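You operate a simulated robot arm through the tools that you are given. There is no shell and no other tool.

You are at the controls of a simulated two-armed robot. One attempt, no reset.

JOB
Pick up the paper roll from the stone top with one hand, pass it to the other hand and put it on the top of the grey stand. Set down upright: paper roll.

Only the result counts: the job must be done as asked and must still hold three seconds after the hand-in. Knocking over, shifting, dropping, spilling or breaking anything else fails it.

ROBOT AND FRAMES
Two 7-joint arms with two-finger parallel grippers on one trunk, on a base that moves. Base frame: it is fixed to the floor where the robot stands at the start and does not move with it; the origin is under the middle of the robot, x ahead of it, y to its left, z up. Lengths are in mm, angles in degrees, forces in N, time in s.
The left shoulder is at the start at [-92, 119, 825], the right one opposite. With the tool pointing down near the work surface each hand reaches from about 100 to 520 mm from the robot's upright axis, wherever it stands, measured 20 degrees to its own side. Places, roughly: grey stand [-1800, 2000, 700]; paper roll [1750, 2000, 1000]. Payload 3.43 kg a hand.
Tool frame (each hand has its own): the origin (TCP) lies between the finger pads and is the grasp point; the fingertips stand 30 mm ahead of it; z points along the fingers, y is the line along which they close. Largest opening 94 mm; finger width 28, thickness 10; the body of the gripper, 50 by 96 mm, starts 55 mm behind the TCP.
Orientation is that of the tool frame in the base frame, as a unit quaternion [w, x, y, z]. With the fingers straight down and closing along the base's y, the tool's x points along the base's -x, its y along +y and its z along -z.

CONTROLS
- The arms move only by the tool move_arm. It takes "left_moves", "right_moves" or both (then of equal length, played together; a hand with none holds still); each is a list of rows, each an object (a shift or turn left out is 0, a gripper value left out holds the last) with "turn": the turn, a rotation vector about the base's x, y, z in degrees, a list of three; "linear": the shift along the base's x, y, z in mm, a list of three; "jaw": the gripper command, from -1 (shut) to 1 (fully open), values between in proportion. In form: [{"turn": [rx, ry, rz], "linear": [x, y, z], "jaw": jaw}, ...]. A call has 1 to 20 rows; each row shifts and turns the commanded pose from where the row before left it. Each row takes 0.2 s and may step no farther than 50 mm and 8.6 degrees from the row before; otherwise, or with a gripper value out of range, the whole call is refused. Where a pose cannot be reached the arm comes as near as it can. A force on the tool above 40 N (or 10 N above the force at the start of the call, whichever is more), or a blocked arm, ends the call early, and 0.2 s more pass. Each finger travels about 153 mm/s and halts on what it meets, pressing with about 40 N; the grip force reading is that of the motor and also rises with nothing between the fingers. The clock runs only during rows and for 0.2 s after the last one: add rows that do not move to give the fingers time. It gives the time, the measured TCP pose, the force on the tool (base axes), the opening and the grip force at its end, in the units of the frame above (readings bear some noise), with the torque about the TCP (base axes, N m) and any sound that the robot's microphone picked up, and new pictures: "pictures" is both (left out), scene, wrist or none (wrist: the cameras of the hands that moved).
- Cameras (640 x 400 px; columns grow to the right, rows downward): "scene" is now at [26.5, -1.5, 1550.4]; the picture's right is [0.10, -0.99, 0.00], its down [-0.65, -0.07, -0.75] and it looks along [0.75, 0.08, -0.66] (base axes); focal length 289 px, centre (320, 200). "left" rides on the left gripper at [76, -14, -103] in its tool frame; the picture's right is [0.18, 0.98, 0.00], its down [-0.75, 0.14, -0.64] and it looks along [-0.63, 0.12, 0.77] (tool axes); focal length 243 px, centre (320, 200). "right" rides on the right gripper at [76, 14, -102] in its tool frame; the picture's right is [-0.18, 0.98, 0.00], its down [-0.75, -0.14, -0.64] and it looks along [-0.63, -0.12, 0.77] (tool axes); focal length 243 px, centre (320, 200). There is no depth. A picture from a camera that has moved, and an enlarged one, comes with that camera's place and axes in the base frame and with its lens. The place of the scene camera against the robot may be out by one fixed shift of up to 25 mm in any direction.
- move_column(by): moves the trunk up (or, below 0, down) by that many mm; the arms and the scene camera ride with it, the base frame stays. It gives what a move gives, with no picture.
- drive_base(legs): drives the robot by 1 to 6 legs, each [ahead, left, turn to the left] in mm, mm and degrees, along the robot's own axes; the way and the turn of a leg run together, so that a leg with both is an arc; at most 1500 mm and 180 degrees a leg. The arms and the cameras ride along, it lands a little off, and it stops where it bumps. It gives what a move gives, and a new picture of the scene camera.
- head_to(pan, tilt): turns the head with the scene camera to pan (to the left, within 143 degrees either way) and tilt (down, from -29 to 69), counted from straight ahead of the robot (the tilt from the chest, where the trunk bows). It gives what a move gives, and a new picture of the scene camera.
- close_up(camera, box): a new picture of the part [left, top, right, bottom] of that camera's present view, enlarged. The clock stands still meanwhile.
- finish_job(): hands the job in; it is judged then, once.

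Places have to be worked out from the pictures, the camera data and where the tool is seen. Open the grippers and draw the arms clear of the work before you hand the job in, unless the task says otherwise.

The tools are called after "Call:" as a command line: name --argument value ..., lists and objects as JSON in quotes. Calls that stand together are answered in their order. move_arm: Moves the arms, as the interface text tells. Its arguments: {"type":"object","properties":{"left_moves":{"type":"array"},"right_moves":{"type":"array"},"pictures":{"type":"string","enum":["both","scene","wrist","none"]}},"required":[]} The other tools are called the same way: move_column (by) moves the trunk up or down; drive_base (legs) drives the base; head_to (pan, tilt) turns the head that bears the scene camera; close_up (camera, box) takes an enlarged picture of a part of a camera's view; finish_job () hands the job in.

At the start:

```text
clock: 0.0
left_position: [323.2, 164.0, 1166.2]
left_tcp_rot: [0.002, -0.001, 1.0, 0.0]
left_contact_force: [0.6, -0.5, 0.2]
left_moment: [-0.01, 0.02, -0.01]
left_grip_width: 94.0
left_grasp_force: 0.1
right_position: [337.0, -133.5, 1159.0]
right_tcp_rot: [0.001, 0.0, 1.0, 0.0]
right_contact_force: [-0.3, 0.1, -0.4]
right_moment: [0.02, -0.04, 0.01]
right_grip_width: 94.1
right_grasp_force: 0.1
trunk travel left (down, up): [-250.0, 85.0]
robot x, y, heading: [2.3, 1.1, 0.1]
head pan, tilt (commanded): [5.8, 41.1]
```

scene: 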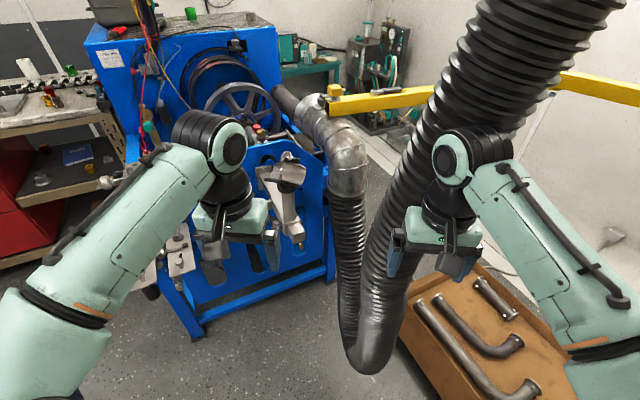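
right: 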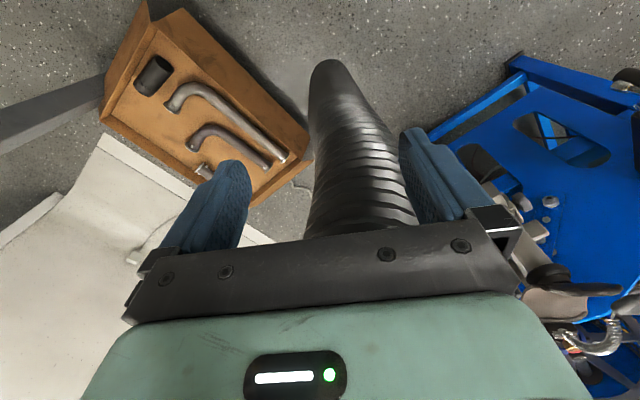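
left: 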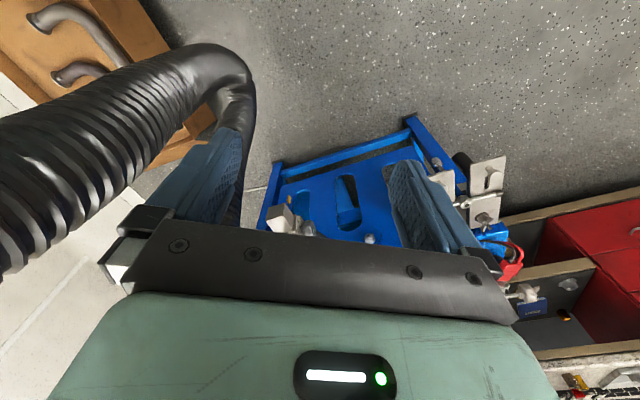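

The start pictures show only background (workshop scene); the roll should be ahead-left at about [1750, 2000, 1000]. I turn the head left to see it.

Call:
head_to --pan 49 --tilt 15

```text
clock: 1.1
left_position: [323.9, 164.1, 1168.3]
left_tcp_rot: [0.0, -0.001, 1.0, 0.0]
left_contact_force: [0.6, -0.1, 0.1]
left_moment: [0.02, 0.01, 0.01]
left_grip_width: 94.0
left_grasp_force: 0.1
right_position: [337.8, -134.4, 1159.7]
right_tcp_rot: [0.0, 0.0, 1.0, 0.0]
right_contact_force: [0.1, 0.5, 0.0]
right_moment: [0.01, 0.0, -0.03]
right_grip_width: 94.1
right_grasp_force: 0.1
trunk travel left (down, up): [-250.0, 85.0]
robot x, y, heading: [1.0, -3.8, 0.2]
head pan, tilt (commanded): [49.0, 15.0]
camera scene: at [4.0, 60.4, 1591.6], right [0.75, -0.66, 0.0], down [-0.17, -0.2, -0.97], along [0.63, 0.73, -0.26], focal length 289 px, centre (320, 200)
```

scene: 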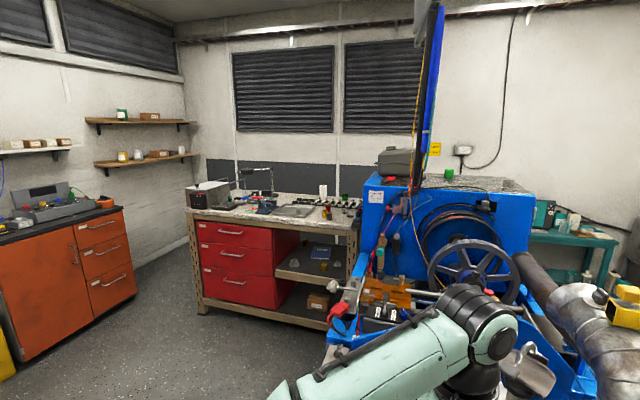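

A bench with a pale stone top and red drawers is visible; a white thing at about (323,190) may be the roll. I enlarge.

Call:
close_up --camera "scene" --box '[180, 140, 380, 265]'

Call:
head_to --pan 125 --tilt 20

```text
3.20 times, centred on (280, 202) of scene
camera zoom: at [4.0, 60.4, 1591.6], right [0.75, -0.66, 0.0], down [-0.17, -0.2, -0.97], along [0.63, 0.73, -0.26], focal length 924 px, centre (448, 192)
```

zoom: 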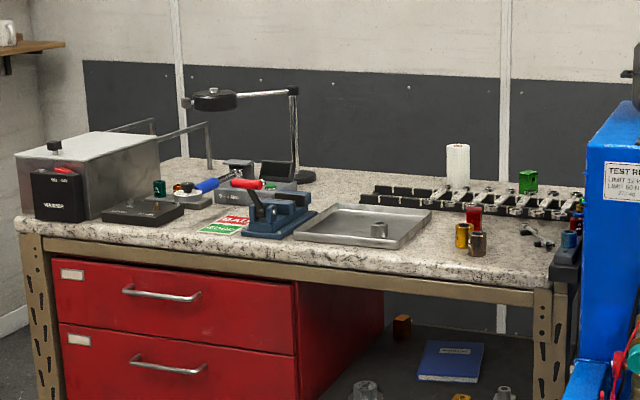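

```text
clock: 2.6
left_position: [324.0, 164.3, 1168.0]
left_tcp_rot: [0.0, 0.0, 1.0, 0.0]
left_contact_force: [1.0, 0.6, 0.1]
left_moment: [0.05, 0.01, 0.03]
left_grip_width: 93.9
left_grasp_force: 0.1
right_position: [337.7, -133.6, 1158.9]
right_tcp_rot: [-0.001, 0.0, 1.0, 0.0]
right_contact_force: [-0.6, -0.1, 0.0]
right_moment: [0.01, -0.01, -0.03]
right_grip_width: 94.0
right_grasp_force: 0.0
trunk travel left (down, up): [-250.0, 85.0]
robot x, y, heading: [1.5, 4.7, 0.2]
head pan, tilt (commanded): [125.0, 20.0]
camera scene: at [-110.7, 66.3, 1583.5], right [0.82, 0.57, 0.0], down [0.2, -0.28, -0.94], along [-0.54, 0.77, -0.34], focal length 289 px, centre (320, 200)
```

scene: 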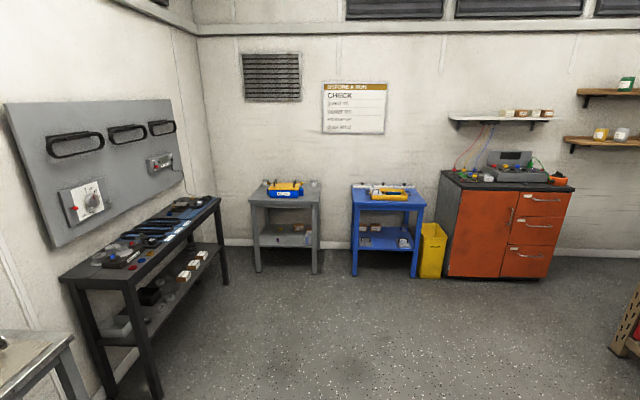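

The roll stands at the back of the stone bench behind the black rack with sockets. Now I look closely at the grey stand.

Call:
close_up --camera "scene" --box '[230, 165, 350, 240]'

Call:
close_up --camera "scene" --box '[160, 140, 480, 340]'

```text
5.33 times, centred on (290, 202) of scene
camera zoom: at [-110.7, 66.3, 1583.5], right [0.82, 0.57, 0.0], down [0.2, -0.28, -0.94], along [-0.54, 0.77, -0.34], focal length 1539 px, centre (480, 187)
```

zoom: 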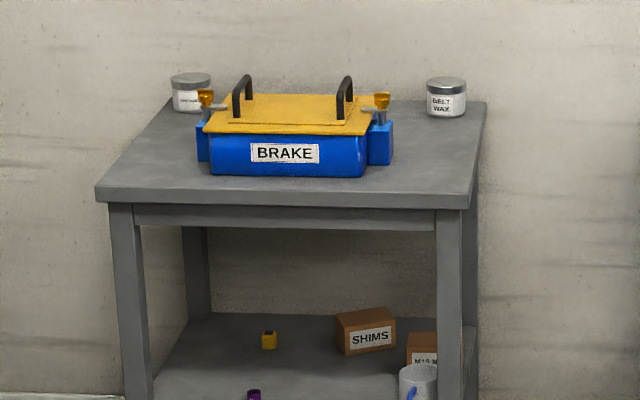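

```text
2.00 times, centred on (320, 240) of scene
camera zoom: at [-110.7, 66.3, 1583.5], right [0.82, 0.57, 0.0], down [0.2, -0.28, -0.94], along [-0.54, 0.77, -0.34], focal length 577 px, centre (320, 120)
```

zoom: 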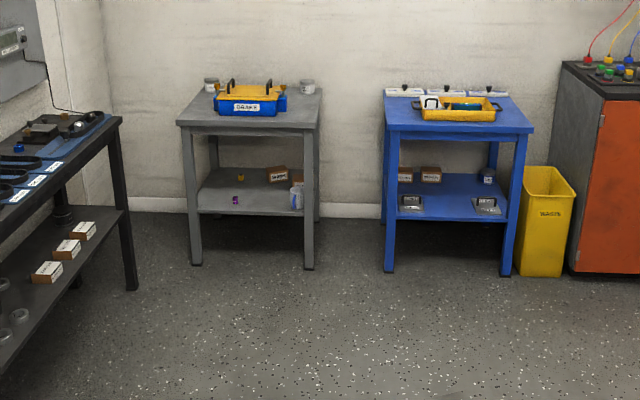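

The roll stands about 670 mm in from the bench's front edge (bench faces roughly 31° from x). Floor to the left looks free, so I drive left and turn to face the bench for a closer look.

Call:
drive_base --legs '[[0, 1300, 0], [0, 0, 31]]'

Call:
head_to --pan 0 --tilt 25

```text
clock: 15.7
left_position: [187.4, 1601.7, 1167.2]
left_tcp_rot: [-0.001, -0.271, 0.963, 0.0]
left_contact_force: [-0.7, -0.2, -0.5]
left_moment: [-0.02, -0.03, -0.02]
left_grip_width: 94.3
left_grasp_force: 0.1
right_position: [354.8, 1355.1, 1159.9]
right_tcp_rot: [0.0, -0.27, 0.963, 0.0]
right_contact_force: [-0.1, -0.6, 0.4]
right_moment: [0.02, 0.03, 0.03]
right_grip_width: 93.9
right_grasp_force: 0.0
trunk travel left (down, up): [-250.0, 85.0]
robot x, y, heading: [-3.8, 1289.1, 31.6]
head pan, tilt (commanded): [125.0, 20.0]
camera scene: at [-139.8, 1297.7, 1583.5], right [0.4, 0.92, 0.0], down [0.31, -0.14, -0.94], along [-0.86, 0.38, -0.34], focal length 289 px, centre (320, 200)
```

scene: 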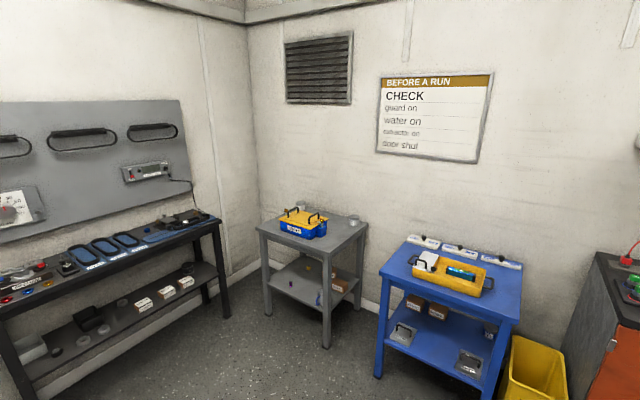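

```text
clock: 17.7
left_position: [187.5, 1603.1, 1167.2]
left_tcp_rot: [-0.001, -0.271, 0.963, 0.0]
left_contact_force: [-0.3, -0.2, -0.1]
left_moment: [-0.02, 0.05, 0.02]
left_grip_width: 93.8
left_grasp_force: 0.1
right_position: [354.2, 1355.0, 1159.6]
right_tcp_rot: [0.0, -0.271, 0.963, 0.0]
right_contact_force: [-1.0, -0.2, 0.0]
right_moment: [-0.02, 0.02, 0.0]
right_grip_width: 93.9
right_grasp_force: 0.0
trunk travel left (down, up): [-250.0, 85.0]
robot x, y, heading: [-4.3, 1292.2, 31.4]
head pan, tilt (commanded): [0.0, 25.0]
camera scene: at [24.1, 1308.5, 1575.4], right [0.52, -0.85, 0.0], down [-0.36, -0.22, -0.91], along [0.77, 0.47, -0.42], focal length 289 px, centre (320, 200)
```

scene: 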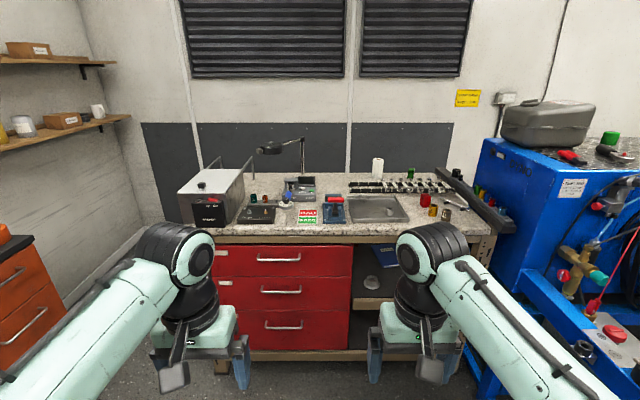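

I'm now facing the bench squarely. I zoom on the bench top around the roll and the lower shelf.

Call:
close_up --camera "scene" --box '[320, 140, 512, 260]'

Call:
head_to --pan 0 --tilt 50

```text
3.33 times, centred on (416, 200) of scene
camera zoom: at [24.1, 1308.5, 1575.4], right [0.52, -0.85, 0.0], down [-0.36, -0.22, -0.91], along [0.77, 0.47, -0.42], focal length 962 px, centre (0, 200)
```

zoom: 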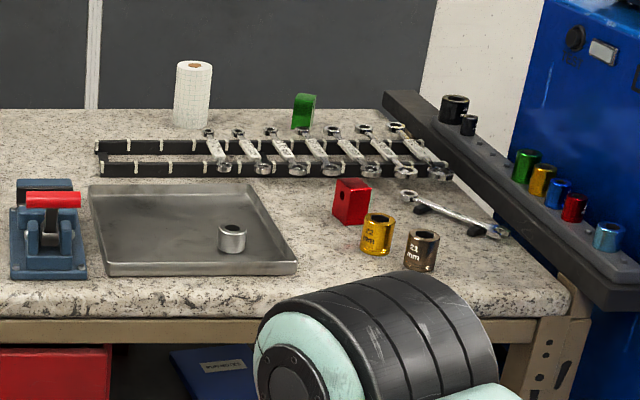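

```text
clock: 18.6
left_position: [186.5, 1601.2, 1168.3]
left_tcp_rot: [0.0, -0.271, 0.962, -0.001]
left_contact_force: [-0.2, 0.6, 0.0]
left_moment: [-0.01, 0.02, 0.02]
left_grip_width: 94.3
left_grasp_force: 0.0
right_position: [353.0, 1355.0, 1159.3]
right_tcp_rot: [0.0, -0.27, 0.963, 0.0]
right_contact_force: [-0.5, -0.6, 0.0]
right_moment: [-0.01, -0.04, 0.01]
right_grip_width: 94.2
right_grasp_force: 0.0
trunk travel left (down, up): [-250.0, 85.0]
robot x, y, heading: [-4.3, 1292.2, 31.5]
head pan, tilt (commanded): [0.0, 50.0]
camera scene: at [11.2, 1300.6, 1538.0], right [0.52, -0.85, 0.0], down [-0.65, -0.4, -0.64], along [0.55, 0.34, -0.77], focal length 289 px, centre (320, 200)
```

scene: 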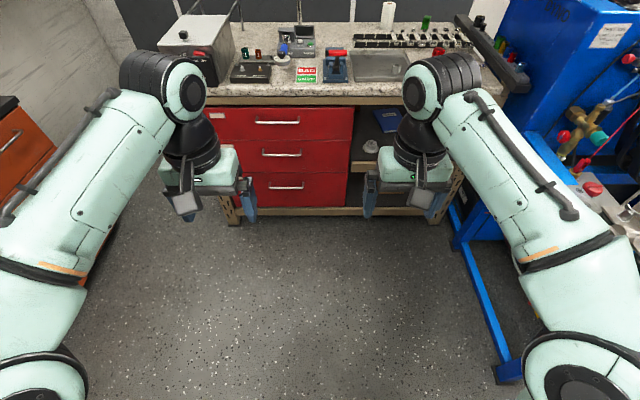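

The roll is about 71 mm wide and 110 mm tall, standing on the bench at z≈940, around 690 mm in from the front edge, so the reach is long. Here in free space I raise the trunk and test how far the right arm reaches with the tool pointing forward.

Call:
move_column --by 85

Call:
move_arm --right_moves '[{"turn": [4.18, -6.82, 0], "linear": [17, 10.4, -10]}, {"turn": [4.18, -6.82, 0], "linear": [17, 10.4, -10]}, {"turn": [4.18, -6.82, 0], "linear": [17, 10.4, -10]}, {"turn": [4.18, -6.82, 0], "linear": [17, 10.4, -10]}, {"turn": [4.18, -6.82, 0], "linear": [17, 10.4, -10]}, {"turn": [4.18, -6.82, 0], "linear": [17, 10.4, -10]}, {"turn": [4.18, -6.82, 0], "linear": [17, 10.4, -10]}, {"turn": [4.18, -6.82, 0], "linear": [17, 10.4, -10]}, {"turn": [4.18, -6.82, 0], "linear": [17, 10.4, -10]}]' --pictures "both"

```text
clock: 19.8
left_position: [187.3, 1601.9, 1252.4]
left_tcp_rot: [0.0, -0.271, 0.963, 0.0]
left_contact_force: [0.6, 0.7, 0.0]
left_moment: [0.01, 0.0, 0.01]
left_grip_width: 93.9
left_grasp_force: 0.1
right_position: [353.3, 1354.3, 1244.9]
right_tcp_rot: [0.0, -0.271, 0.963, 0.0]
right_contact_force: [0.8, -0.4, -0.1]
right_moment: [0.02, -0.01, 0.0]
right_grip_width: 93.9
right_grasp_force: 0.1
trunk travel left (down, up): [-335.0, 0.0]
robot x, y, heading: [-2.2, 1297.2, 31.5]
head pan, tilt (commanded): [0.0, 50.0]
```

```text
clock: 21.8
left_position: [186.8, 1602.7, 1252.6]
left_tcp_rot: [0.001, -0.271, 0.963, 0.0]
left_contact_force: [0.0, -0.1, -0.6]
left_moment: [0.01, 0.02, -0.02]
left_grip_width: 93.7
left_grasp_force: 0.0
right_position: [507.2, 1447.5, 1154.2]
right_tcp_rot: [0.565, -0.219, 0.779, 0.16]
right_contact_force: [0.4, -0.5, 0.3]
right_moment: [-0.04, 0.03, 0.02]
right_grip_width: 93.7
right_grasp_force: 0.0
trunk travel left (down, up): [-335.0, 0.0]
robot x, y, heading: [-2.8, 1293.1, 31.5]
head pan, tilt (commanded): [0.0, 50.0]
camera scene: at [11.1, 1300.4, 1627.7], right [0.52, -0.85, 0.0], down [-0.65, -0.4, -0.64], along [0.55, 0.33, -0.77], focal length 289 px, centre (320, 200)
camera right: at [397.6, 1397.4, 1113.2], right [-0.47, 0.87, 0.18], down [-0.25, -0.32, 0.92], along [0.85, 0.38, 0.36], focal length 243 px, centre (320, 200)
```

scene: 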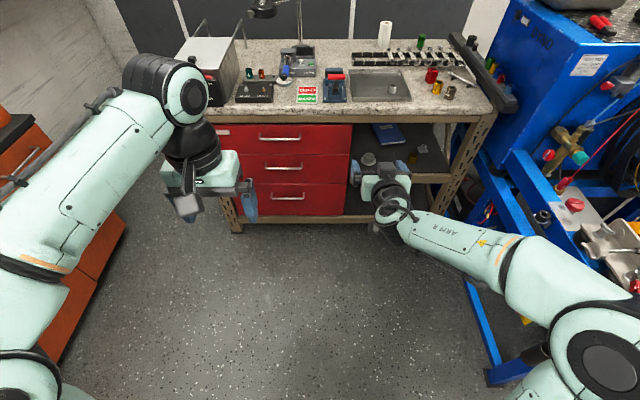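
right: 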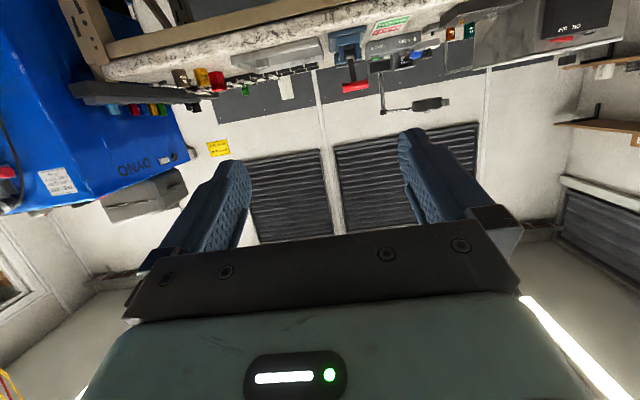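

Tool pitched to 18° below horizontal without trouble. I extend straight forward (still short of the bench edge at f≈1057) to find the reach limit.

Call:
move_arm --right_moves '[{"linear": [36.7, 22.5, -8]}, {"linear": [36.7, 22.5, -8]}, {"linear": [36.7, 22.5, -8]}, {"linear": [36.7, 22.5, -8]}, {"linear": [36.7, 22.5, -8]}, {"linear": [36.7, 22.5, -8]}, {"linear": [36.7, 22.5, -8]}, {"linear": [36.7, 22.5, -8]}, {"linear": [36.7, 22.5, -8]}, {"linear": [0, 0, 0]}]' --pictures "scene"

```text
clock: 24.0
left_position: [187.0, 1602.2, 1251.9]
left_tcp_rot: [-0.001, -0.271, 0.963, 0.001]
left_contact_force: [0.1, -0.4, -0.8]
left_moment: [-0.02, -0.02, -0.01]
left_grip_width: 94.0
left_grasp_force: 0.0
right_position: [735.0, 1589.6, 1103.3]
right_tcp_rot: [0.566, -0.219, 0.779, 0.16]
right_contact_force: [-0.5, 1.0, 0.3]
right_moment: [0.01, -0.03, 0.01]
right_grip_width: 94.0
right_grasp_force: 0.0
right hand out of reach, approached as far as the arm can: row 7, 8, 9
trunk travel left (down, up): [-335.0, 0.0]
robot x, y, heading: [-5.6, 1294.1, 31.4]
head pan, tilt (commanded): [0.0, 50.0]
camera scene: at [10.2, 1299.8, 1627.7], right [0.52, -0.85, 0.0], down [-0.65, -0.4, -0.64], along [0.55, 0.33, -0.77], focal length 289 px, centre (320, 200)
```

scene: 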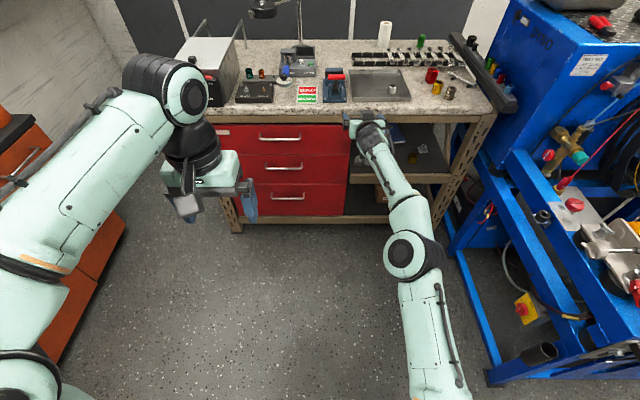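

The arm reaches about 900 mm from the shoulder (f≈790 ahead of the robot). I need to know how far the base itself sticks out, so I tilt the head down to look at it.

Call:
head_to --pan 0 --tilt 69

Call:
close_up --camera "scene" --box '[320, 0, 480, 100]'

```text
clock: 24.8
left_position: [186.6, 1602.3, 1251.8]
left_tcp_rot: [0.0, -0.27, 0.963, 0.0]
left_contact_force: [0.0, 0.8, 0.5]
left_moment: [0.0, -0.01, -0.02]
left_grip_width: 93.8
left_grasp_force: 0.1
right_position: [735.7, 1591.4, 1103.9]
right_tcp_rot: [0.565, -0.219, 0.779, 0.16]
right_contact_force: [1.1, -0.4, -0.5]
right_moment: [-0.03, -0.03, -0.01]
right_grip_width: 94.0
right_grasp_force: 0.1
trunk travel left (down, up): [-335.0, 0.0]
robot x, y, heading: [-3.0, 1293.5, 31.3]
head pan, tilt (commanded): [0.0, 68.8]
camera scene: at [-7.7, 1289.1, 1605.8], right [0.52, -0.85, 0.0], down [-0.8, -0.49, -0.36], along [0.31, 0.19, -0.93], focal length 289 px, centre (320, 200)
```

scene: 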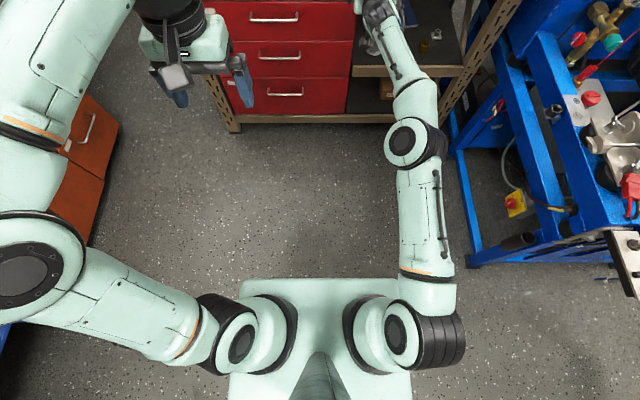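

```text
4.00 times, centred on (400, 50) of scene
camera zoom: at [-7.7, 1289.1, 1605.8], right [0.52, -0.85, 0.0], down [-0.8, -0.49, -0.36], along [0.31, 0.19, -0.93], focal length 1154 px, centre (0, 800)
```

zoom: 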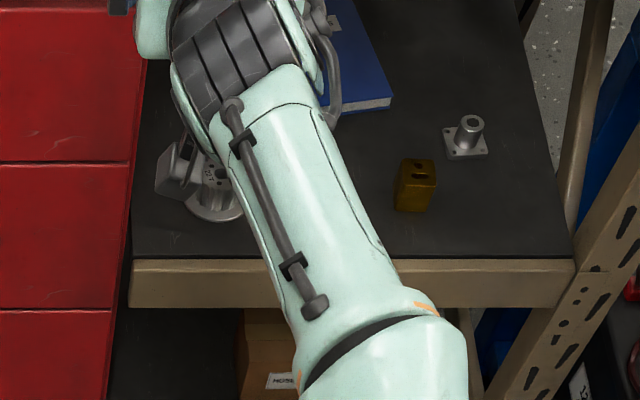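

The robot's front plate ends only about 75–155 mm ahead of the origin (height of plate unknown). I look sideways-down to judge the base's shape and height.

Call:
head_to --pan -90 --tilt 69

Call:
head_to --pan 143 --tilt 69

```text
clock: 26.5
left_position: [186.9, 1602.8, 1252.5]
left_tcp_rot: [0.0, -0.27, 0.963, 0.0]
left_contact_force: [0.5, -0.7, -0.6]
left_moment: [0.01, -0.01, -0.02]
left_grip_width: 94.0
left_grasp_force: 0.1
right_position: [735.2, 1589.8, 1102.8]
right_tcp_rot: [0.565, -0.219, 0.779, 0.161]
right_contact_force: [0.3, 0.6, 0.6]
right_moment: [-0.02, -0.01, -0.02]
right_grip_width: 94.2
right_grasp_force: 0.0
trunk travel left (down, up): [-335.0, 0.0]
robot x, y, heading: [-4.3, 1292.0, 31.4]
head pan, tilt (commanded): [-90.0, 68.8]
camera scene: at [-26.3, 1212.2, 1605.8], right [-0.85, -0.52, 0.0], down [-0.49, 0.8, -0.36], along [0.19, -0.31, -0.93], focal length 289 px, centre (320, 200)
```

scene: 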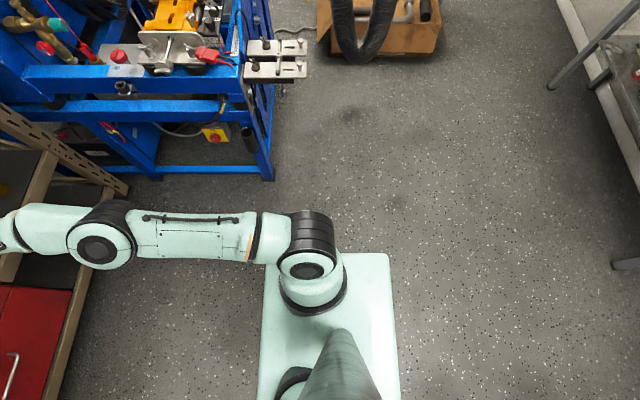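

```text
clock: 29.8
left_position: [187.4, 1603.1, 1253.7]
left_tcp_rot: [0.001, -0.271, 0.963, -0.001]
left_contact_force: [0.2, -0.4, 0.0]
left_moment: [0.01, 0.0, 0.01]
left_grip_width: 94.1
left_grasp_force: 0.0
right_position: [733.8, 1590.4, 1103.8]
right_tcp_rot: [0.565, -0.219, 0.779, 0.16]
right_contact_force: [-0.3, -0.1, -0.2]
right_moment: [0.01, 0.0, 0.0]
right_grip_width: 94.0
right_grasp_force: 0.2
trunk travel left (down, up): [-335.0, 0.0]
robot x, y, heading: [-0.8, 1292.9, 31.4]
head pan, tilt (commanded): [143.0, 68.8]
camera scene: at [-111.1, 1265.4, 1605.8], right [0.1, 1.0, 0.0], down [0.93, -0.09, -0.36], along [-0.36, 0.04, -0.93], focal length 289 px, centre (320, 200)
```

scene: 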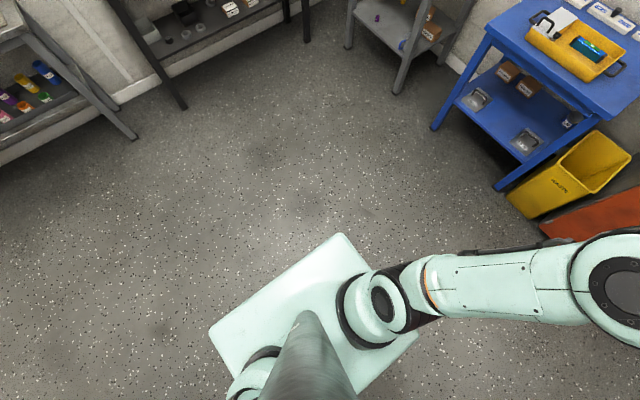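

The plate is the torso box (f≈-234…+76, ±200 wide) just under the shoulders; the base below hides within its shadow (front ≤165 mm). I retract the right arm a bit and drive closer, lining the right shoulder up with the roll.

Call:
move_arm --right_moves '[{"linear": [-35.8, -22, 8]}, {"linear": [-35.8, -22, 8]}, {"linear": [-35.8, -22, 8]}, {"linear": [-35.8, -22, 8]}, {"linear": [-35.8, -22, 8]}, {"linear": [-35.8, -22, 8]}, {"linear": [-35.8, -22, 8]}]' --pictures "none"

Call:
head_to --pan -10 --tilt 40

Call:
drive_base --legs '[[0, -230, 0], [500, 0, 0]]'

```text
clock: 31.4
left_position: [186.1, 1602.1, 1251.9]
left_tcp_rot: [0.0, -0.271, 0.963, 0.0]
left_contact_force: [-0.5, -0.4, 0.5]
left_moment: [-0.03, -0.03, -0.05]
left_grip_width: 94.1
left_grasp_force: 0.1
right_position: [485.6, 1433.8, 1158.4]
right_tcp_rot: [0.566, -0.219, 0.778, 0.161]
right_contact_force: [0.1, 0.2, 0.0]
right_moment: [0.02, -0.03, 0.01]
right_grip_width: 93.8
right_grasp_force: 0.0
trunk travel left (down, up): [-335.0, 0.0]
robot x, y, heading: [-3.5, 1293.6, 31.3]
head pan, tilt (commanded): [143.0, 68.8]
```

```text
clock: 33.8
left_position: [187.9, 1602.6, 1252.5]
left_tcp_rot: [0.0, -0.27, 0.963, 0.0]
left_contact_force: [-0.3, -0.5, 1.1]
left_moment: [-0.01, -0.02, 0.03]
left_grip_width: 94.0
left_grasp_force: 0.0
right_position: [487.3, 1436.1, 1157.3]
right_tcp_rot: [0.566, -0.219, 0.779, 0.16]
right_contact_force: [0.3, -0.3, -0.6]
right_moment: [-0.02, -0.01, 0.0]
right_grip_width: 94.1
right_grasp_force: 0.0
trunk travel left (down, up): [-335.0, 0.0]
robot x, y, heading: [-2.5, 1292.8, 31.2]
head pan, tilt (commanded): [-10.0, 40.0]
camera scene: at [23.7, 1291.0, 1641.9], right [0.37, -0.93, 0.0], down [-0.6, -0.23, -0.77], along [0.71, 0.28, -0.64], focal length 289 px, centre (320, 200)
```

scene: 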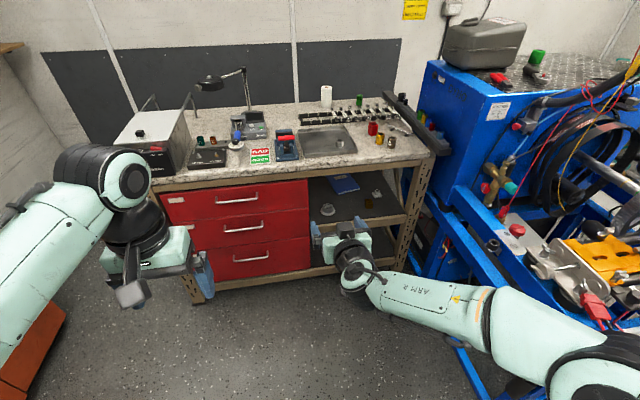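

```text
clock: 39.0
left_position: [730.3, 1659.7, 1253.0]
left_tcp_rot: [0.001, -0.271, 0.963, 0.001]
left_contact_force: [0.4, -0.1, 0.5]
left_moment: [-0.01, 0.04, -0.02]
left_grip_width: 93.9
left_grasp_force: 0.0
right_position: [1031.7, 1492.7, 1158.4]
right_tcp_rot: [0.566, -0.219, 0.779, 0.16]
right_contact_force: [-0.5, -0.9, 0.5]
right_moment: [-0.03, 0.05, 0.0]
right_grip_width: 94.1
right_grasp_force: 0.1
trunk travel left (down, up): [-335.0, 0.0]
robot x, y, heading: [539.5, 1349.9, 31.4]
head pan, tilt (commanded): [-10.0, 40.0]
camera scene: at [568.7, 1349.0, 1641.7], right [0.37, -0.93, 0.0], down [-0.6, -0.24, -0.77], along [0.71, 0.28, -0.64], focal length 289 px, centre (320, 200)
```

scene: 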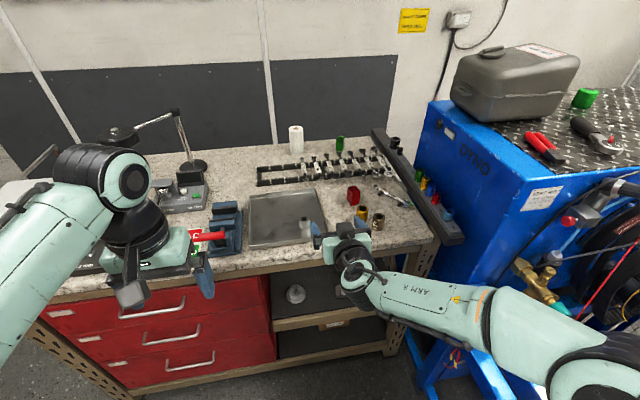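

Closer now. I enlarge the area around the roll and rack.

Call:
close_up --camera "scene" --box '[240, 110, 432, 230]'

Call:
close_up --camera "scene" --box '[270, 115, 350, 165]'

```text
3.33 times, centred on (336, 170) of scene
camera zoom: at [568.7, 1349.0, 1641.7], right [0.37, -0.93, 0.0], down [-0.6, -0.24, -0.77], along [0.71, 0.28, -0.64], focal length 962 px, centre (267, 300)
```

zoom: 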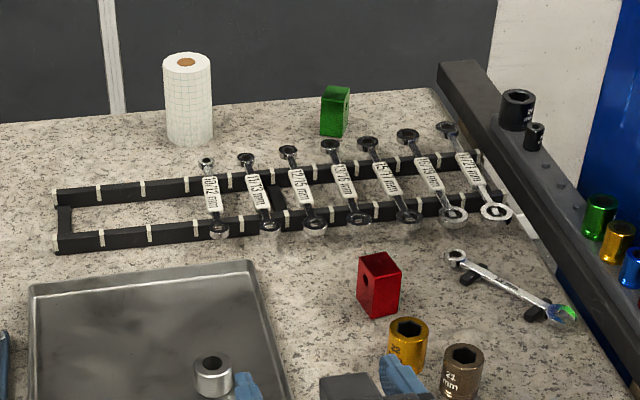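

```text
8.00 times, centred on (310, 140) of scene
camera zoom: at [568.7, 1349.0, 1641.7], right [0.37, -0.93, 0.0], down [-0.6, -0.24, -0.77], along [0.71, 0.28, -0.64], focal length 2309 px, centre (400, 680)
```

zoom: 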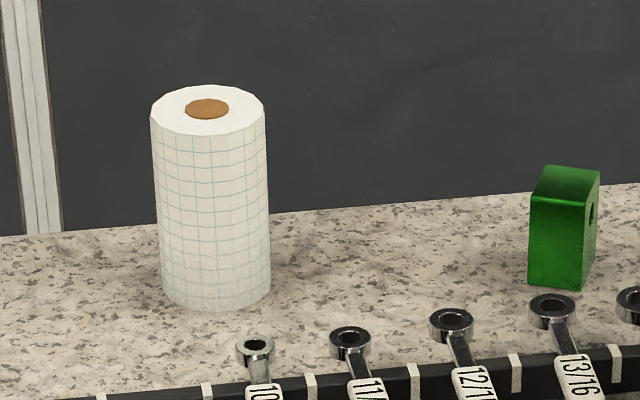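

Roll estimated near (1590–1640, 1860–1885). I zoom on the bench's front edge to pin its distance.

Call:
close_up --camera "scene" --box '[220, 200, 380, 300]'

Call:
head_to --pan 0 --tilt 65

```text
4.00 times, centred on (300, 250) of scene
camera zoom: at [568.7, 1349.0, 1641.7], right [0.37, -0.93, 0.0], down [-0.6, -0.24, -0.77], along [0.71, 0.28, -0.64], focal length 1154 px, centre (400, 0)
```

zoom: 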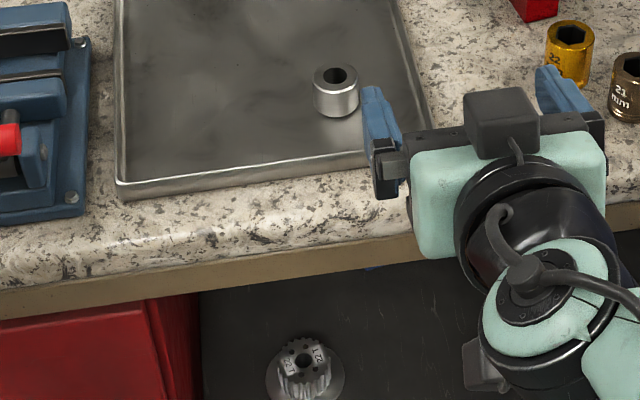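

```text
clock: 39.9
left_position: [731.8, 1661.9, 1253.7]
left_tcp_rot: [0.0, -0.272, 0.962, 0.0]
left_contact_force: [-0.3, -0.1, -0.3]
left_moment: [0.03, 0.0, -0.03]
left_grip_width: 94.1
left_grasp_force: 0.1
right_position: [1031.2, 1493.6, 1159.2]
right_tcp_rot: [0.565, -0.219, 0.779, 0.161]
right_contact_force: [-1.0, -0.1, -0.4]
right_moment: [0.01, -0.02, -0.02]
right_grip_width: 94.3
right_grasp_force: 0.0
trunk travel left (down, up): [-335.0, 0.0]
robot x, y, heading: [539.0, 1352.3, 31.6]
head pan, tilt (commanded): [0.0, 65.0]
camera scene: at [541.5, 1349.6, 1609.6], right [0.52, -0.85, 0.0], down [-0.77, -0.47, -0.42], along [0.36, 0.22, -0.91], focal length 289 px, centre (320, 200)
```

scene: 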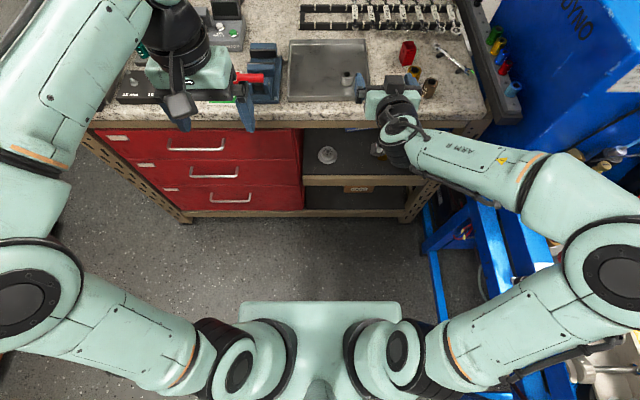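

The bench top comes out near z≈970 with its front edge ~563 mm ahead of the robot centre, and the roll ~605 mm further in, right in line with the right shoulder. I back off into free space, to set up a long, elbow-clear reaching posture there before driving in with it.

Call:
drive_base --legs '[[-500, 0, 0]]'

Call:
move_arm --right_moves '[{"turn": [6.66, 4.06, -2.53]}, {"turn": [6.66, 4.06, -2.53]}, {"turn": [6.66, 4.06, -2.53]}, {"turn": [6.66, 4.06, -2.53]}, {"turn": [6.66, 4.06, -2.53]}, {"turn": [6.66, 4.06, -2.53]}, {"turn": [6.66, 4.06, -2.53]}, {"turn": [6.66, 4.06, -2.53]}, {"turn": [6.66, 4.06, -2.53]}, {"turn": [6.66, 4.06, -2.53]}, {"turn": [6.66, 4.06, -2.53]}]' --pictures "both"

```text
clock: 42.8
left_position: [305.0, 1399.1, 1253.5]
left_tcp_rot: [0.0, -0.272, 0.962, 0.0]
left_contact_force: [0.0, -0.8, 0.2]
left_moment: [-0.02, 0.0, 0.02]
left_grip_width: 94.3
left_grasp_force: 0.1
right_position: [604.1, 1232.3, 1158.5]
right_tcp_rot: [0.565, -0.22, 0.778, 0.161]
right_contact_force: [0.3, -0.2, 0.4]
right_moment: [-0.01, -0.02, 0.01]
right_grip_width: 94.1
right_grasp_force: 0.1
trunk travel left (down, up): [-335.0, 0.0]
robot x, y, heading: [115.8, 1090.1, 31.5]
head pan, tilt (commanded): [0.0, 65.0]
camera scene: at [114.6, 1088.0, 1609.7], right [0.52, -0.85, 0.0], down [-0.77, -0.47, -0.42], along [0.36, 0.22, -0.91], focal length 289 px, centre (320, 200)
```

scene: 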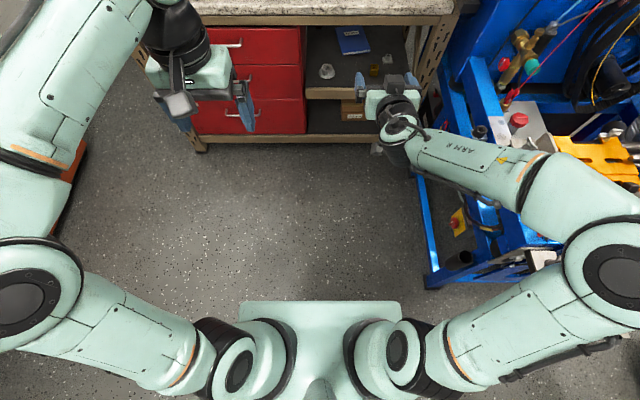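

```text
clock: 45.2
left_position: [305.6, 1399.9, 1251.6]
left_tcp_rot: [0.0, -0.272, 0.962, 0.0]
left_contact_force: [-0.1, 0.5, -0.3]
left_moment: [-0.01, -0.03, -0.01]
left_grip_width: 94.0
left_grasp_force: 0.1
right_position: [606.8, 1231.1, 1158.2]
right_tcp_rot: [0.286, 0.398, 0.703, 0.515]
right_contact_force: [0.2, -0.1, -0.1]
right_moment: [-0.02, 0.03, 0.0]
right_grip_width: 93.8
right_grasp_force: 0.0
trunk travel left (down, up): [-335.0, 0.0]
robot x, y, heading: [116.0, 1090.3, 31.6]
head pan, tilt (commanded): [0.0, 65.0]
camera scene: at [115.0, 1087.8, 1609.6], right [0.52, -0.85, 0.0], down [-0.77, -0.47, -0.42], along [0.36, 0.22, -0.91], focal length 289 px, centre (320, 200)
camera right: at [485.9, 1248.1, 1203.7], right [0.35, -0.01, 0.94], down [-0.17, -0.98, 0.06], along [0.92, -0.18, -0.35], focal length 243 px, centre (320, 200)
```

scene: 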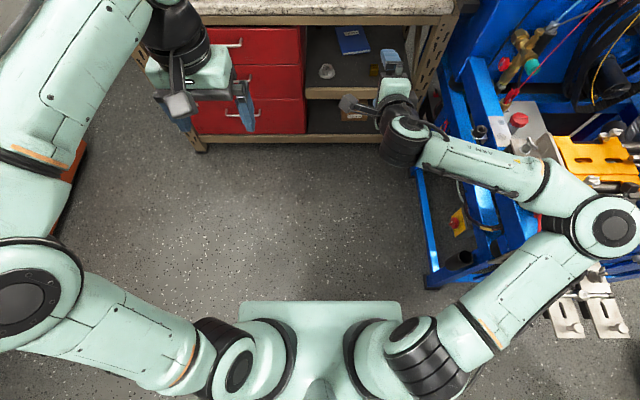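
right: 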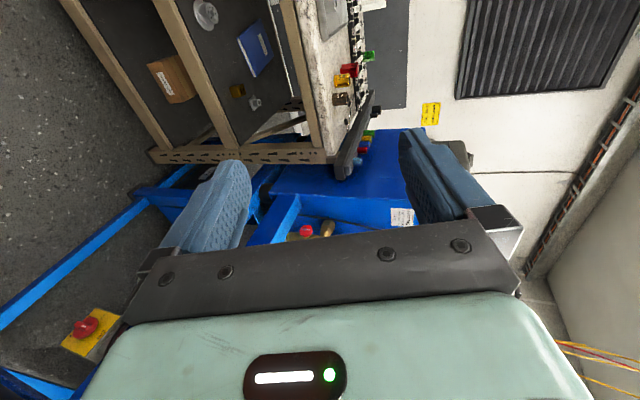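

The roll motion works but the elbow dropped lower with this turn direction. I turn the other way, which should raise the elbow.

Call:
move_arm --right_moves '[{"turn": [-6.66, -4.06, 2.53]}, {"turn": [-6.66, -4.06, 2.53]}, {"turn": [-6.66, -4.06, 2.53]}, {"turn": [-6.66, -4.06, 2.53]}, {"turn": [-6.66, -4.06, 2.53]}, {"turn": [-6.66, -4.06, 2.53]}, {"turn": [-6.66, -4.06, 2.53]}, {"turn": [-6.66, -4.06, 2.53]}, {"turn": [-6.66, -4.06, 2.53]}, {"turn": [-6.66, -4.06, 2.53]}, {"turn": [-6.66, -4.06, 2.53]}, {"turn": [-6.66, -4.06, 2.53]}, {"turn": [-6.66, -4.06, 2.53]}, {"turn": [-6.66, -4.06, 2.53]}, {"turn": [-6.66, -4.06, 2.53]}, {"turn": [-6.66, -4.06, 2.53]}, {"turn": [-6.66, -4.06, 2.53]}, {"turn": [-6.66, -4.06, 2.53]}, {"turn": [-6.66, -4.06, 2.53]}, {"turn": [-6.66, -4.06, 2.53]}]' --pictures "none"

Call:
move_arm --right_moves '[{"turn": [-6.66, -4.06, 2.53]}, {"turn": [-6.66, -4.06, 2.53]}, {"turn": [-6.66, -4.06, 2.53]}, {"turn": [-6.66, -4.06, 2.53]}, {"turn": [-6.66, -4.06, 2.53]}, {"turn": [-6.66, -4.06, 2.53]}, {"turn": [-6.66, -4.06, 2.53]}, {"turn": [-6.66, -4.06, 2.53]}, {"turn": [-6.66, -4.06, 2.53]}, {"turn": [-6.66, -4.06, 2.53]}, {"turn": [-6.66, -4.06, 2.53]}, {"turn": [-6.66, -4.06, 2.53]}, {"turn": [-6.66, -4.06, 2.53]}]' --pictures "both"

```text
clock: 49.4
left_position: [304.5, 1399.0, 1252.5]
left_tcp_rot: [0.001, -0.271, 0.963, 0.0]
left_contact_force: [-0.5, 0.6, 0.1]
left_moment: [0.0, -0.02, -0.02]
left_grip_width: 93.9
left_grasp_force: 0.1
right_position: [604.3, 1231.0, 1157.4]
right_tcp_rot: [-0.546, 0.645, -0.491, 0.213]
right_contact_force: [0.1, 0.5, 0.5]
right_moment: [0.0, -0.01, 0.0]
right_grip_width: 94.1
right_grasp_force: 0.0
trunk travel left (down, up): [-335.0, 0.0]
robot x, y, heading: [118.7, 1088.9, 31.3]
head pan, tilt (commanded): [0.0, 65.0]
```

```text
clock: 52.2
left_position: [303.7, 1401.1, 1252.7]
left_tcp_rot: [0.0, -0.272, 0.962, 0.0]
left_contact_force: [0.0, 0.1, -1.0]
left_moment: [-0.04, 0.03, 0.01]
left_grip_width: 94.5
left_grasp_force: 0.1
right_position: [604.2, 1232.6, 1158.8]
right_tcp_rot: [-0.154, 0.778, 0.221, 0.567]
right_contact_force: [-0.1, 0.1, 0.7]
right_moment: [-0.01, 0.01, 0.0]
right_grip_width: 94.0
right_grasp_force: 0.2
trunk travel left (down, up): [-335.0, 0.0]
robot x, y, heading: [117.0, 1092.6, 31.5]
head pan, tilt (commanded): [0.0, 65.0]
camera scene: at [114.4, 1087.9, 1609.6], right [0.52, -0.85, 0.0], down [-0.77, -0.47, -0.42], along [0.36, 0.22, -0.91], focal length 289 px, centre (320, 200)
camera right: at [547.8, 1182.3, 1262.6], right [0.46, -0.87, -0.17], down [-0.79, -0.32, -0.52], along [0.4, 0.37, -0.84], focal length 243 px, centre (320, 200)
```

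scene: 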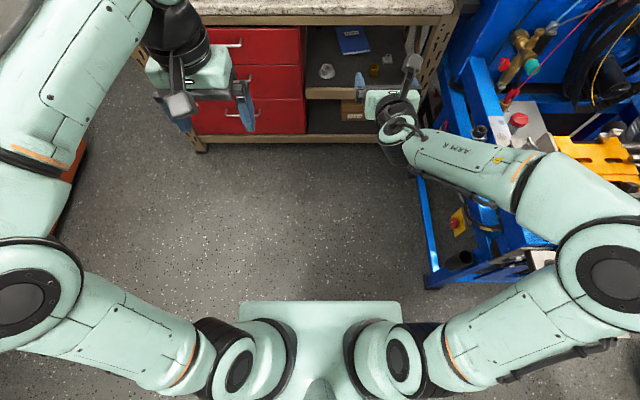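
right: 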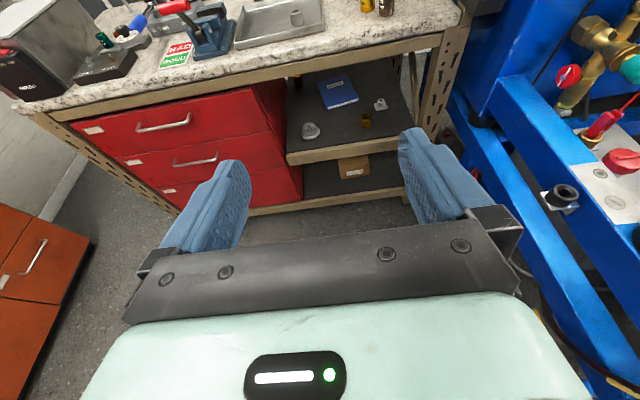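

Flipped successfully: the wrist camera now rides above the hand. I now extend forward in free space to the wanted reach (f≈770, z≈1080) and check where the elbow goes.

Call:
move_arm --right_moves '[{"linear": [33.1, 22.6, -11]}, {"linear": [33.1, 22.6, -11]}, {"linear": [33.1, 22.6, -11]}, {"linear": [33.1, 22.6, -11]}, {"linear": [33.1, 22.6, -11]}, {"linear": [33.1, 22.6, -11]}, {"linear": [33.1, 22.6, -11]}, {"linear": [0, 0, 0]}]' --pictures "both"

```text
clock: 54.0
left_position: [304.1, 1398.4, 1253.1]
left_tcp_rot: [-0.001, -0.271, 0.963, 0.0]
left_contact_force: [-0.6, -0.1, 0.2]
left_moment: [0.0, 0.02, 0.01]
left_grip_width: 94.2
left_grasp_force: 0.0
right_position: [835.9, 1390.5, 1081.4]
right_tcp_rot: [-0.156, 0.777, 0.22, 0.568]
right_contact_force: [-0.5, 0.5, -0.4]
right_moment: [0.04, 0.0, 0.01]
right_grip_width: 94.2
right_grasp_force: 0.2
trunk travel left (down, up): [-335.0, 0.0]
robot x, y, heading: [118.9, 1086.0, 31.9]
head pan, tilt (commanded): [0.0, 65.0]
camera scene: at [113.8, 1087.1, 1609.6], right [0.52, -0.85, 0.0], down [-0.77, -0.47, -0.42], along [0.36, 0.22, -0.91], focal length 289 px, centre (320, 200)
camera right: at [779.8, 1339.7, 1185.6], right [0.46, -0.87, -0.17], down [-0.79, -0.32, -0.52], along [0.4, 0.37, -0.84], focal length 243 px, centre (320, 200)
```

scene: 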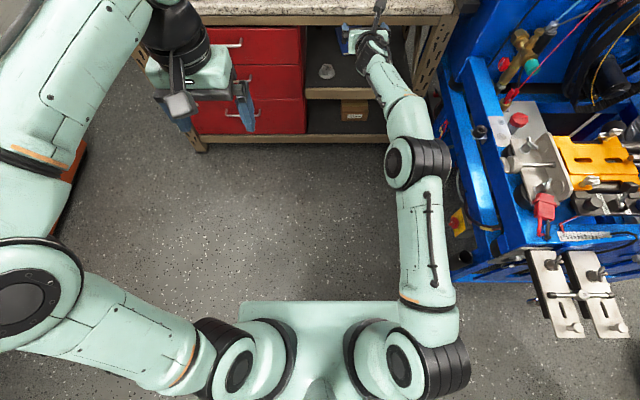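
right: 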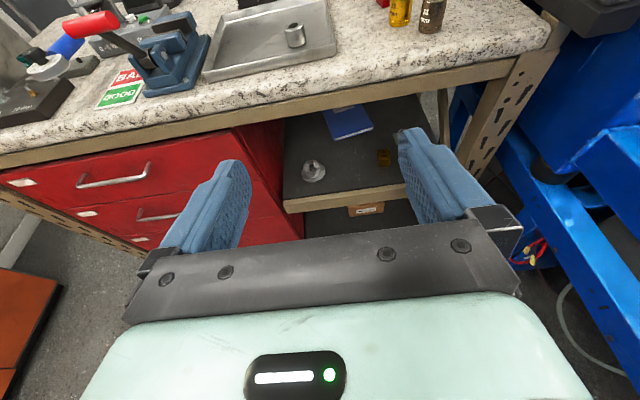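

TCP reached f≈770, z≈1081 with the arm nearly straight. To check how high the elbow and upper arm sit, I turn the left hand to point right at about the same height so its camera looks sideways at the right arm.

Call:
move_arm --left_moves '[{"turn": [-6.83, -4.17, 0], "linear": [0, 0, -20]}, {"turn": [-6.83, -4.17, 0], "linear": [0, 0, -20]}, {"turn": [-6.83, -4.17, 0], "linear": [0, 0, -20]}, {"turn": [-6.83, -4.17, 0], "linear": [0, 0, -20]}, {"turn": [-6.83, -4.17, 0], "linear": [0, 0, -20]}, {"turn": [-6.83, -4.17, 0], "linear": [0, 0, -20]}, {"turn": [-6.83, -4.17, 0], "linear": [0, 0, -20]}, {"turn": [-6.83, -4.17, 0], "linear": [0, 0, -20]}, {"turn": [-6.83, -4.17, 0], "linear": [0, 0, -20]}, {"turn": [-6.83, -4.17, 0], "linear": [0, 0, -20]}, {"turn": [-6.83, -4.17, 0], "linear": [0, 0, -20]}]' --pictures "both"

```text
clock: 56.4
left_position: [304.0, 1400.4, 1031.7]
left_tcp_rot: [0.188, -0.195, 0.691, -0.67]
left_contact_force: [-0.3, -0.2, 0.1]
left_moment: [-0.01, -0.02, 0.02]
left_grip_width: 94.1
left_grasp_force: 0.0
right_position: [837.6, 1390.1, 1082.3]
right_tcp_rot: [-0.155, 0.779, 0.221, 0.566]
right_contact_force: [0.7, 1.0, -0.2]
right_moment: [-0.04, -0.01, 0.03]
right_grip_width: 93.9
right_grasp_force: 0.1
trunk travel left (down, up): [-335.0, 0.0]
robot x, y, heading: [115.0, 1088.0, 31.6]
head pan, tilt (commanded): [0.0, 65.0]
camera scene: at [114.6, 1088.7, 1609.6], right [0.52, -0.85, 0.0], down [-0.77, -0.47, -0.42], along [0.36, 0.22, -0.91], focal length 289 px, centre (320, 200)
camera left: at [185.4, 1448.8, 1049.7], right [-0.17, -0.07, -0.98], down [0.31, 0.94, -0.12], along [0.94, -0.32, -0.14], focal length 243 px, centre (320, 200)
```

scene: 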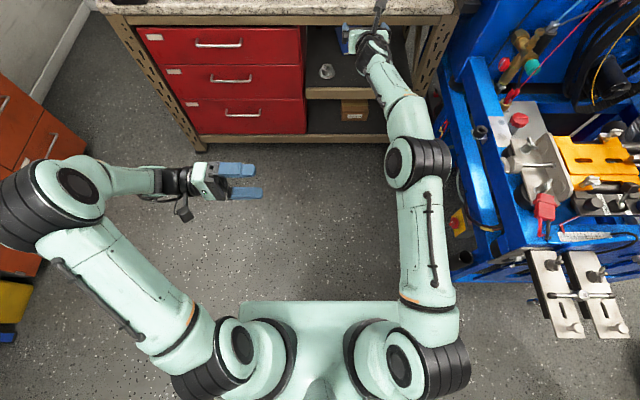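
left: 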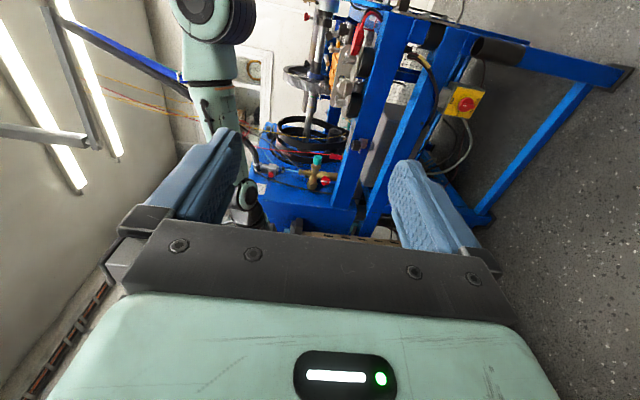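

The side view shows the right elbow up at z≈1190, so the upper arm will clear the bench edge well. I put the left hand back up (tool down) and retract the right hand a little before driving in.

Call:
move_arm --left_moves '[{"turn": [6.83, 4.17, 0], "linear": [0, 0, 20]}, {"turn": [6.83, 4.17, 0], "linear": [0, 0, 20]}, {"turn": [6.83, 4.17, 0], "linear": [0, 0, 20]}, {"turn": [6.83, 4.17, 0], "linear": [0, 0, 20]}, {"turn": [6.83, 4.17, 0], "linear": [0, 0, 20]}, {"turn": [6.83, 4.17, 0], "linear": [0, 0, 20]}, {"turn": [6.83, 4.17, 0], "linear": [0, 0, 20]}, {"turn": [6.83, 4.17, 0], "linear": [0, 0, 20]}, {"turn": [6.83, 4.17, 0], "linear": [0, 0, 20]}, {"turn": [6.83, 4.17, 0], "linear": [0, 0, 20]}, {"turn": [6.83, 4.17, 0], "linear": [0, 0, 20]}]' --right_moves '[{"linear": [-11.6, -7.1, 4]}, {"linear": [-11.6, -7.1, 4]}, {"linear": [-11.6, -7.1, 4]}, {"linear": [-11.6, -7.1, 4]}, {"linear": [-11.6, -7.1, 4]}, {"linear": [-11.6, -7.1, 4]}, {"linear": [-11.6, -7.1, 4]}, {"linear": [-11.6, -7.1, 4]}, {"linear": [-11.6, -7.1, 4]}, {"linear": [-11.6, -7.1, 4]}, {"linear": [-11.6, -7.1, 4]}]' --pictures "none"

Call:
head_to --pan 0 --tilt 55

Call:
drive_base --legs '[[600, 0, 0]]'

```text
clock: 58.8
left_position: [305.2, 1399.1, 1251.8]
left_tcp_rot: [0.0, -0.272, 0.962, 0.002]
left_contact_force: [0.2, -0.3, -0.1]
left_moment: [0.04, 0.02, 0.03]
left_grip_width: 93.9
left_grasp_force: 0.0
right_position: [710.2, 1312.3, 1124.5]
right_tcp_rot: [-0.155, 0.779, 0.22, 0.567]
right_contact_force: [0.2, 0.7, 0.3]
right_moment: [0.0, 0.0, 0.0]
right_grip_width: 94.0
right_grasp_force: 0.0
trunk travel left (down, up): [-335.0, 0.0]
robot x, y, heading: [114.1, 1088.5, 31.5]
head pan, tilt (commanded): [0.0, 65.0]
```

```text
clock: 59.5
left_position: [304.4, 1399.3, 1251.0]
left_tcp_rot: [0.001, -0.272, 0.962, 0.0]
left_contact_force: [0.1, 1.4, 0.5]
left_moment: [-0.02, 0.0, -0.04]
left_grip_width: 93.8
left_grasp_force: 0.0
right_position: [707.6, 1312.9, 1124.6]
right_tcp_rot: [-0.155, 0.778, 0.219, 0.568]
right_contact_force: [-0.3, -0.5, 0.1]
right_moment: [0.01, 0.0, -0.03]
right_grip_width: 93.8
right_grasp_force: 0.0
trunk travel left (down, up): [-335.0, 0.0]
robot x, y, heading: [113.8, 1093.0, 31.5]
head pan, tilt (commanded): [0.0, 55.0]
camera scene: at [124.0, 1093.9, 1621.2], right [0.52, -0.85, 0.0], down [-0.7, -0.43, -0.57], along [0.49, 0.3, -0.82], focal length 289 px, centre (320, 200)
```

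scene: 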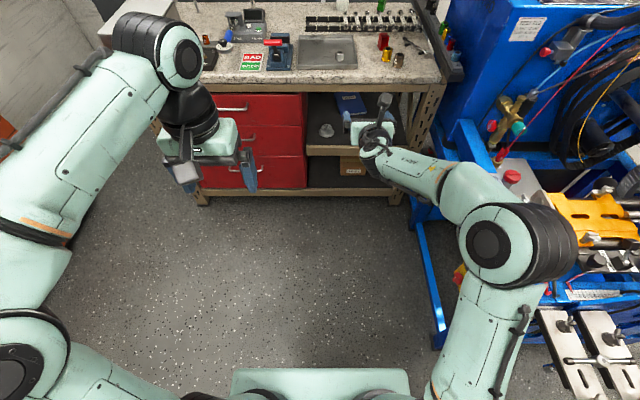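

```text
clock: 62.9
left_position: [819.6, 1714.4, 1251.5]
left_tcp_rot: [0.0, -0.272, 0.962, 0.0]
left_contact_force: [-0.5, 0.3, -0.7]
left_moment: [0.02, -0.01, 0.0]
left_grip_width: 94.0
left_grasp_force: 0.1
right_position: [1223.2, 1626.7, 1124.0]
right_tcp_rot: [-0.154, 0.779, 0.219, 0.568]
right_contact_force: [0.9, -0.3, -0.9]
right_moment: [-0.01, 0.0, -0.04]
right_grip_width: 93.7
right_grasp_force: 0.0
trunk travel left (down, up): [-335.0, 0.0]
robot x, y, heading: [629.4, 1406.0, 31.4]
head pan, tilt (commanded): [0.0, 55.0]
camera scene: at [638.4, 1409.0, 1621.1], right [0.52, -0.85, 0.0], down [-0.7, -0.43, -0.57], along [0.49, 0.3, -0.82], focal length 289 px, centre (320, 200)
```

scene: 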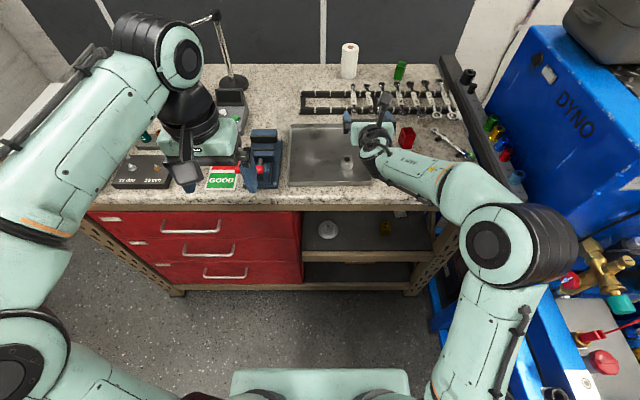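

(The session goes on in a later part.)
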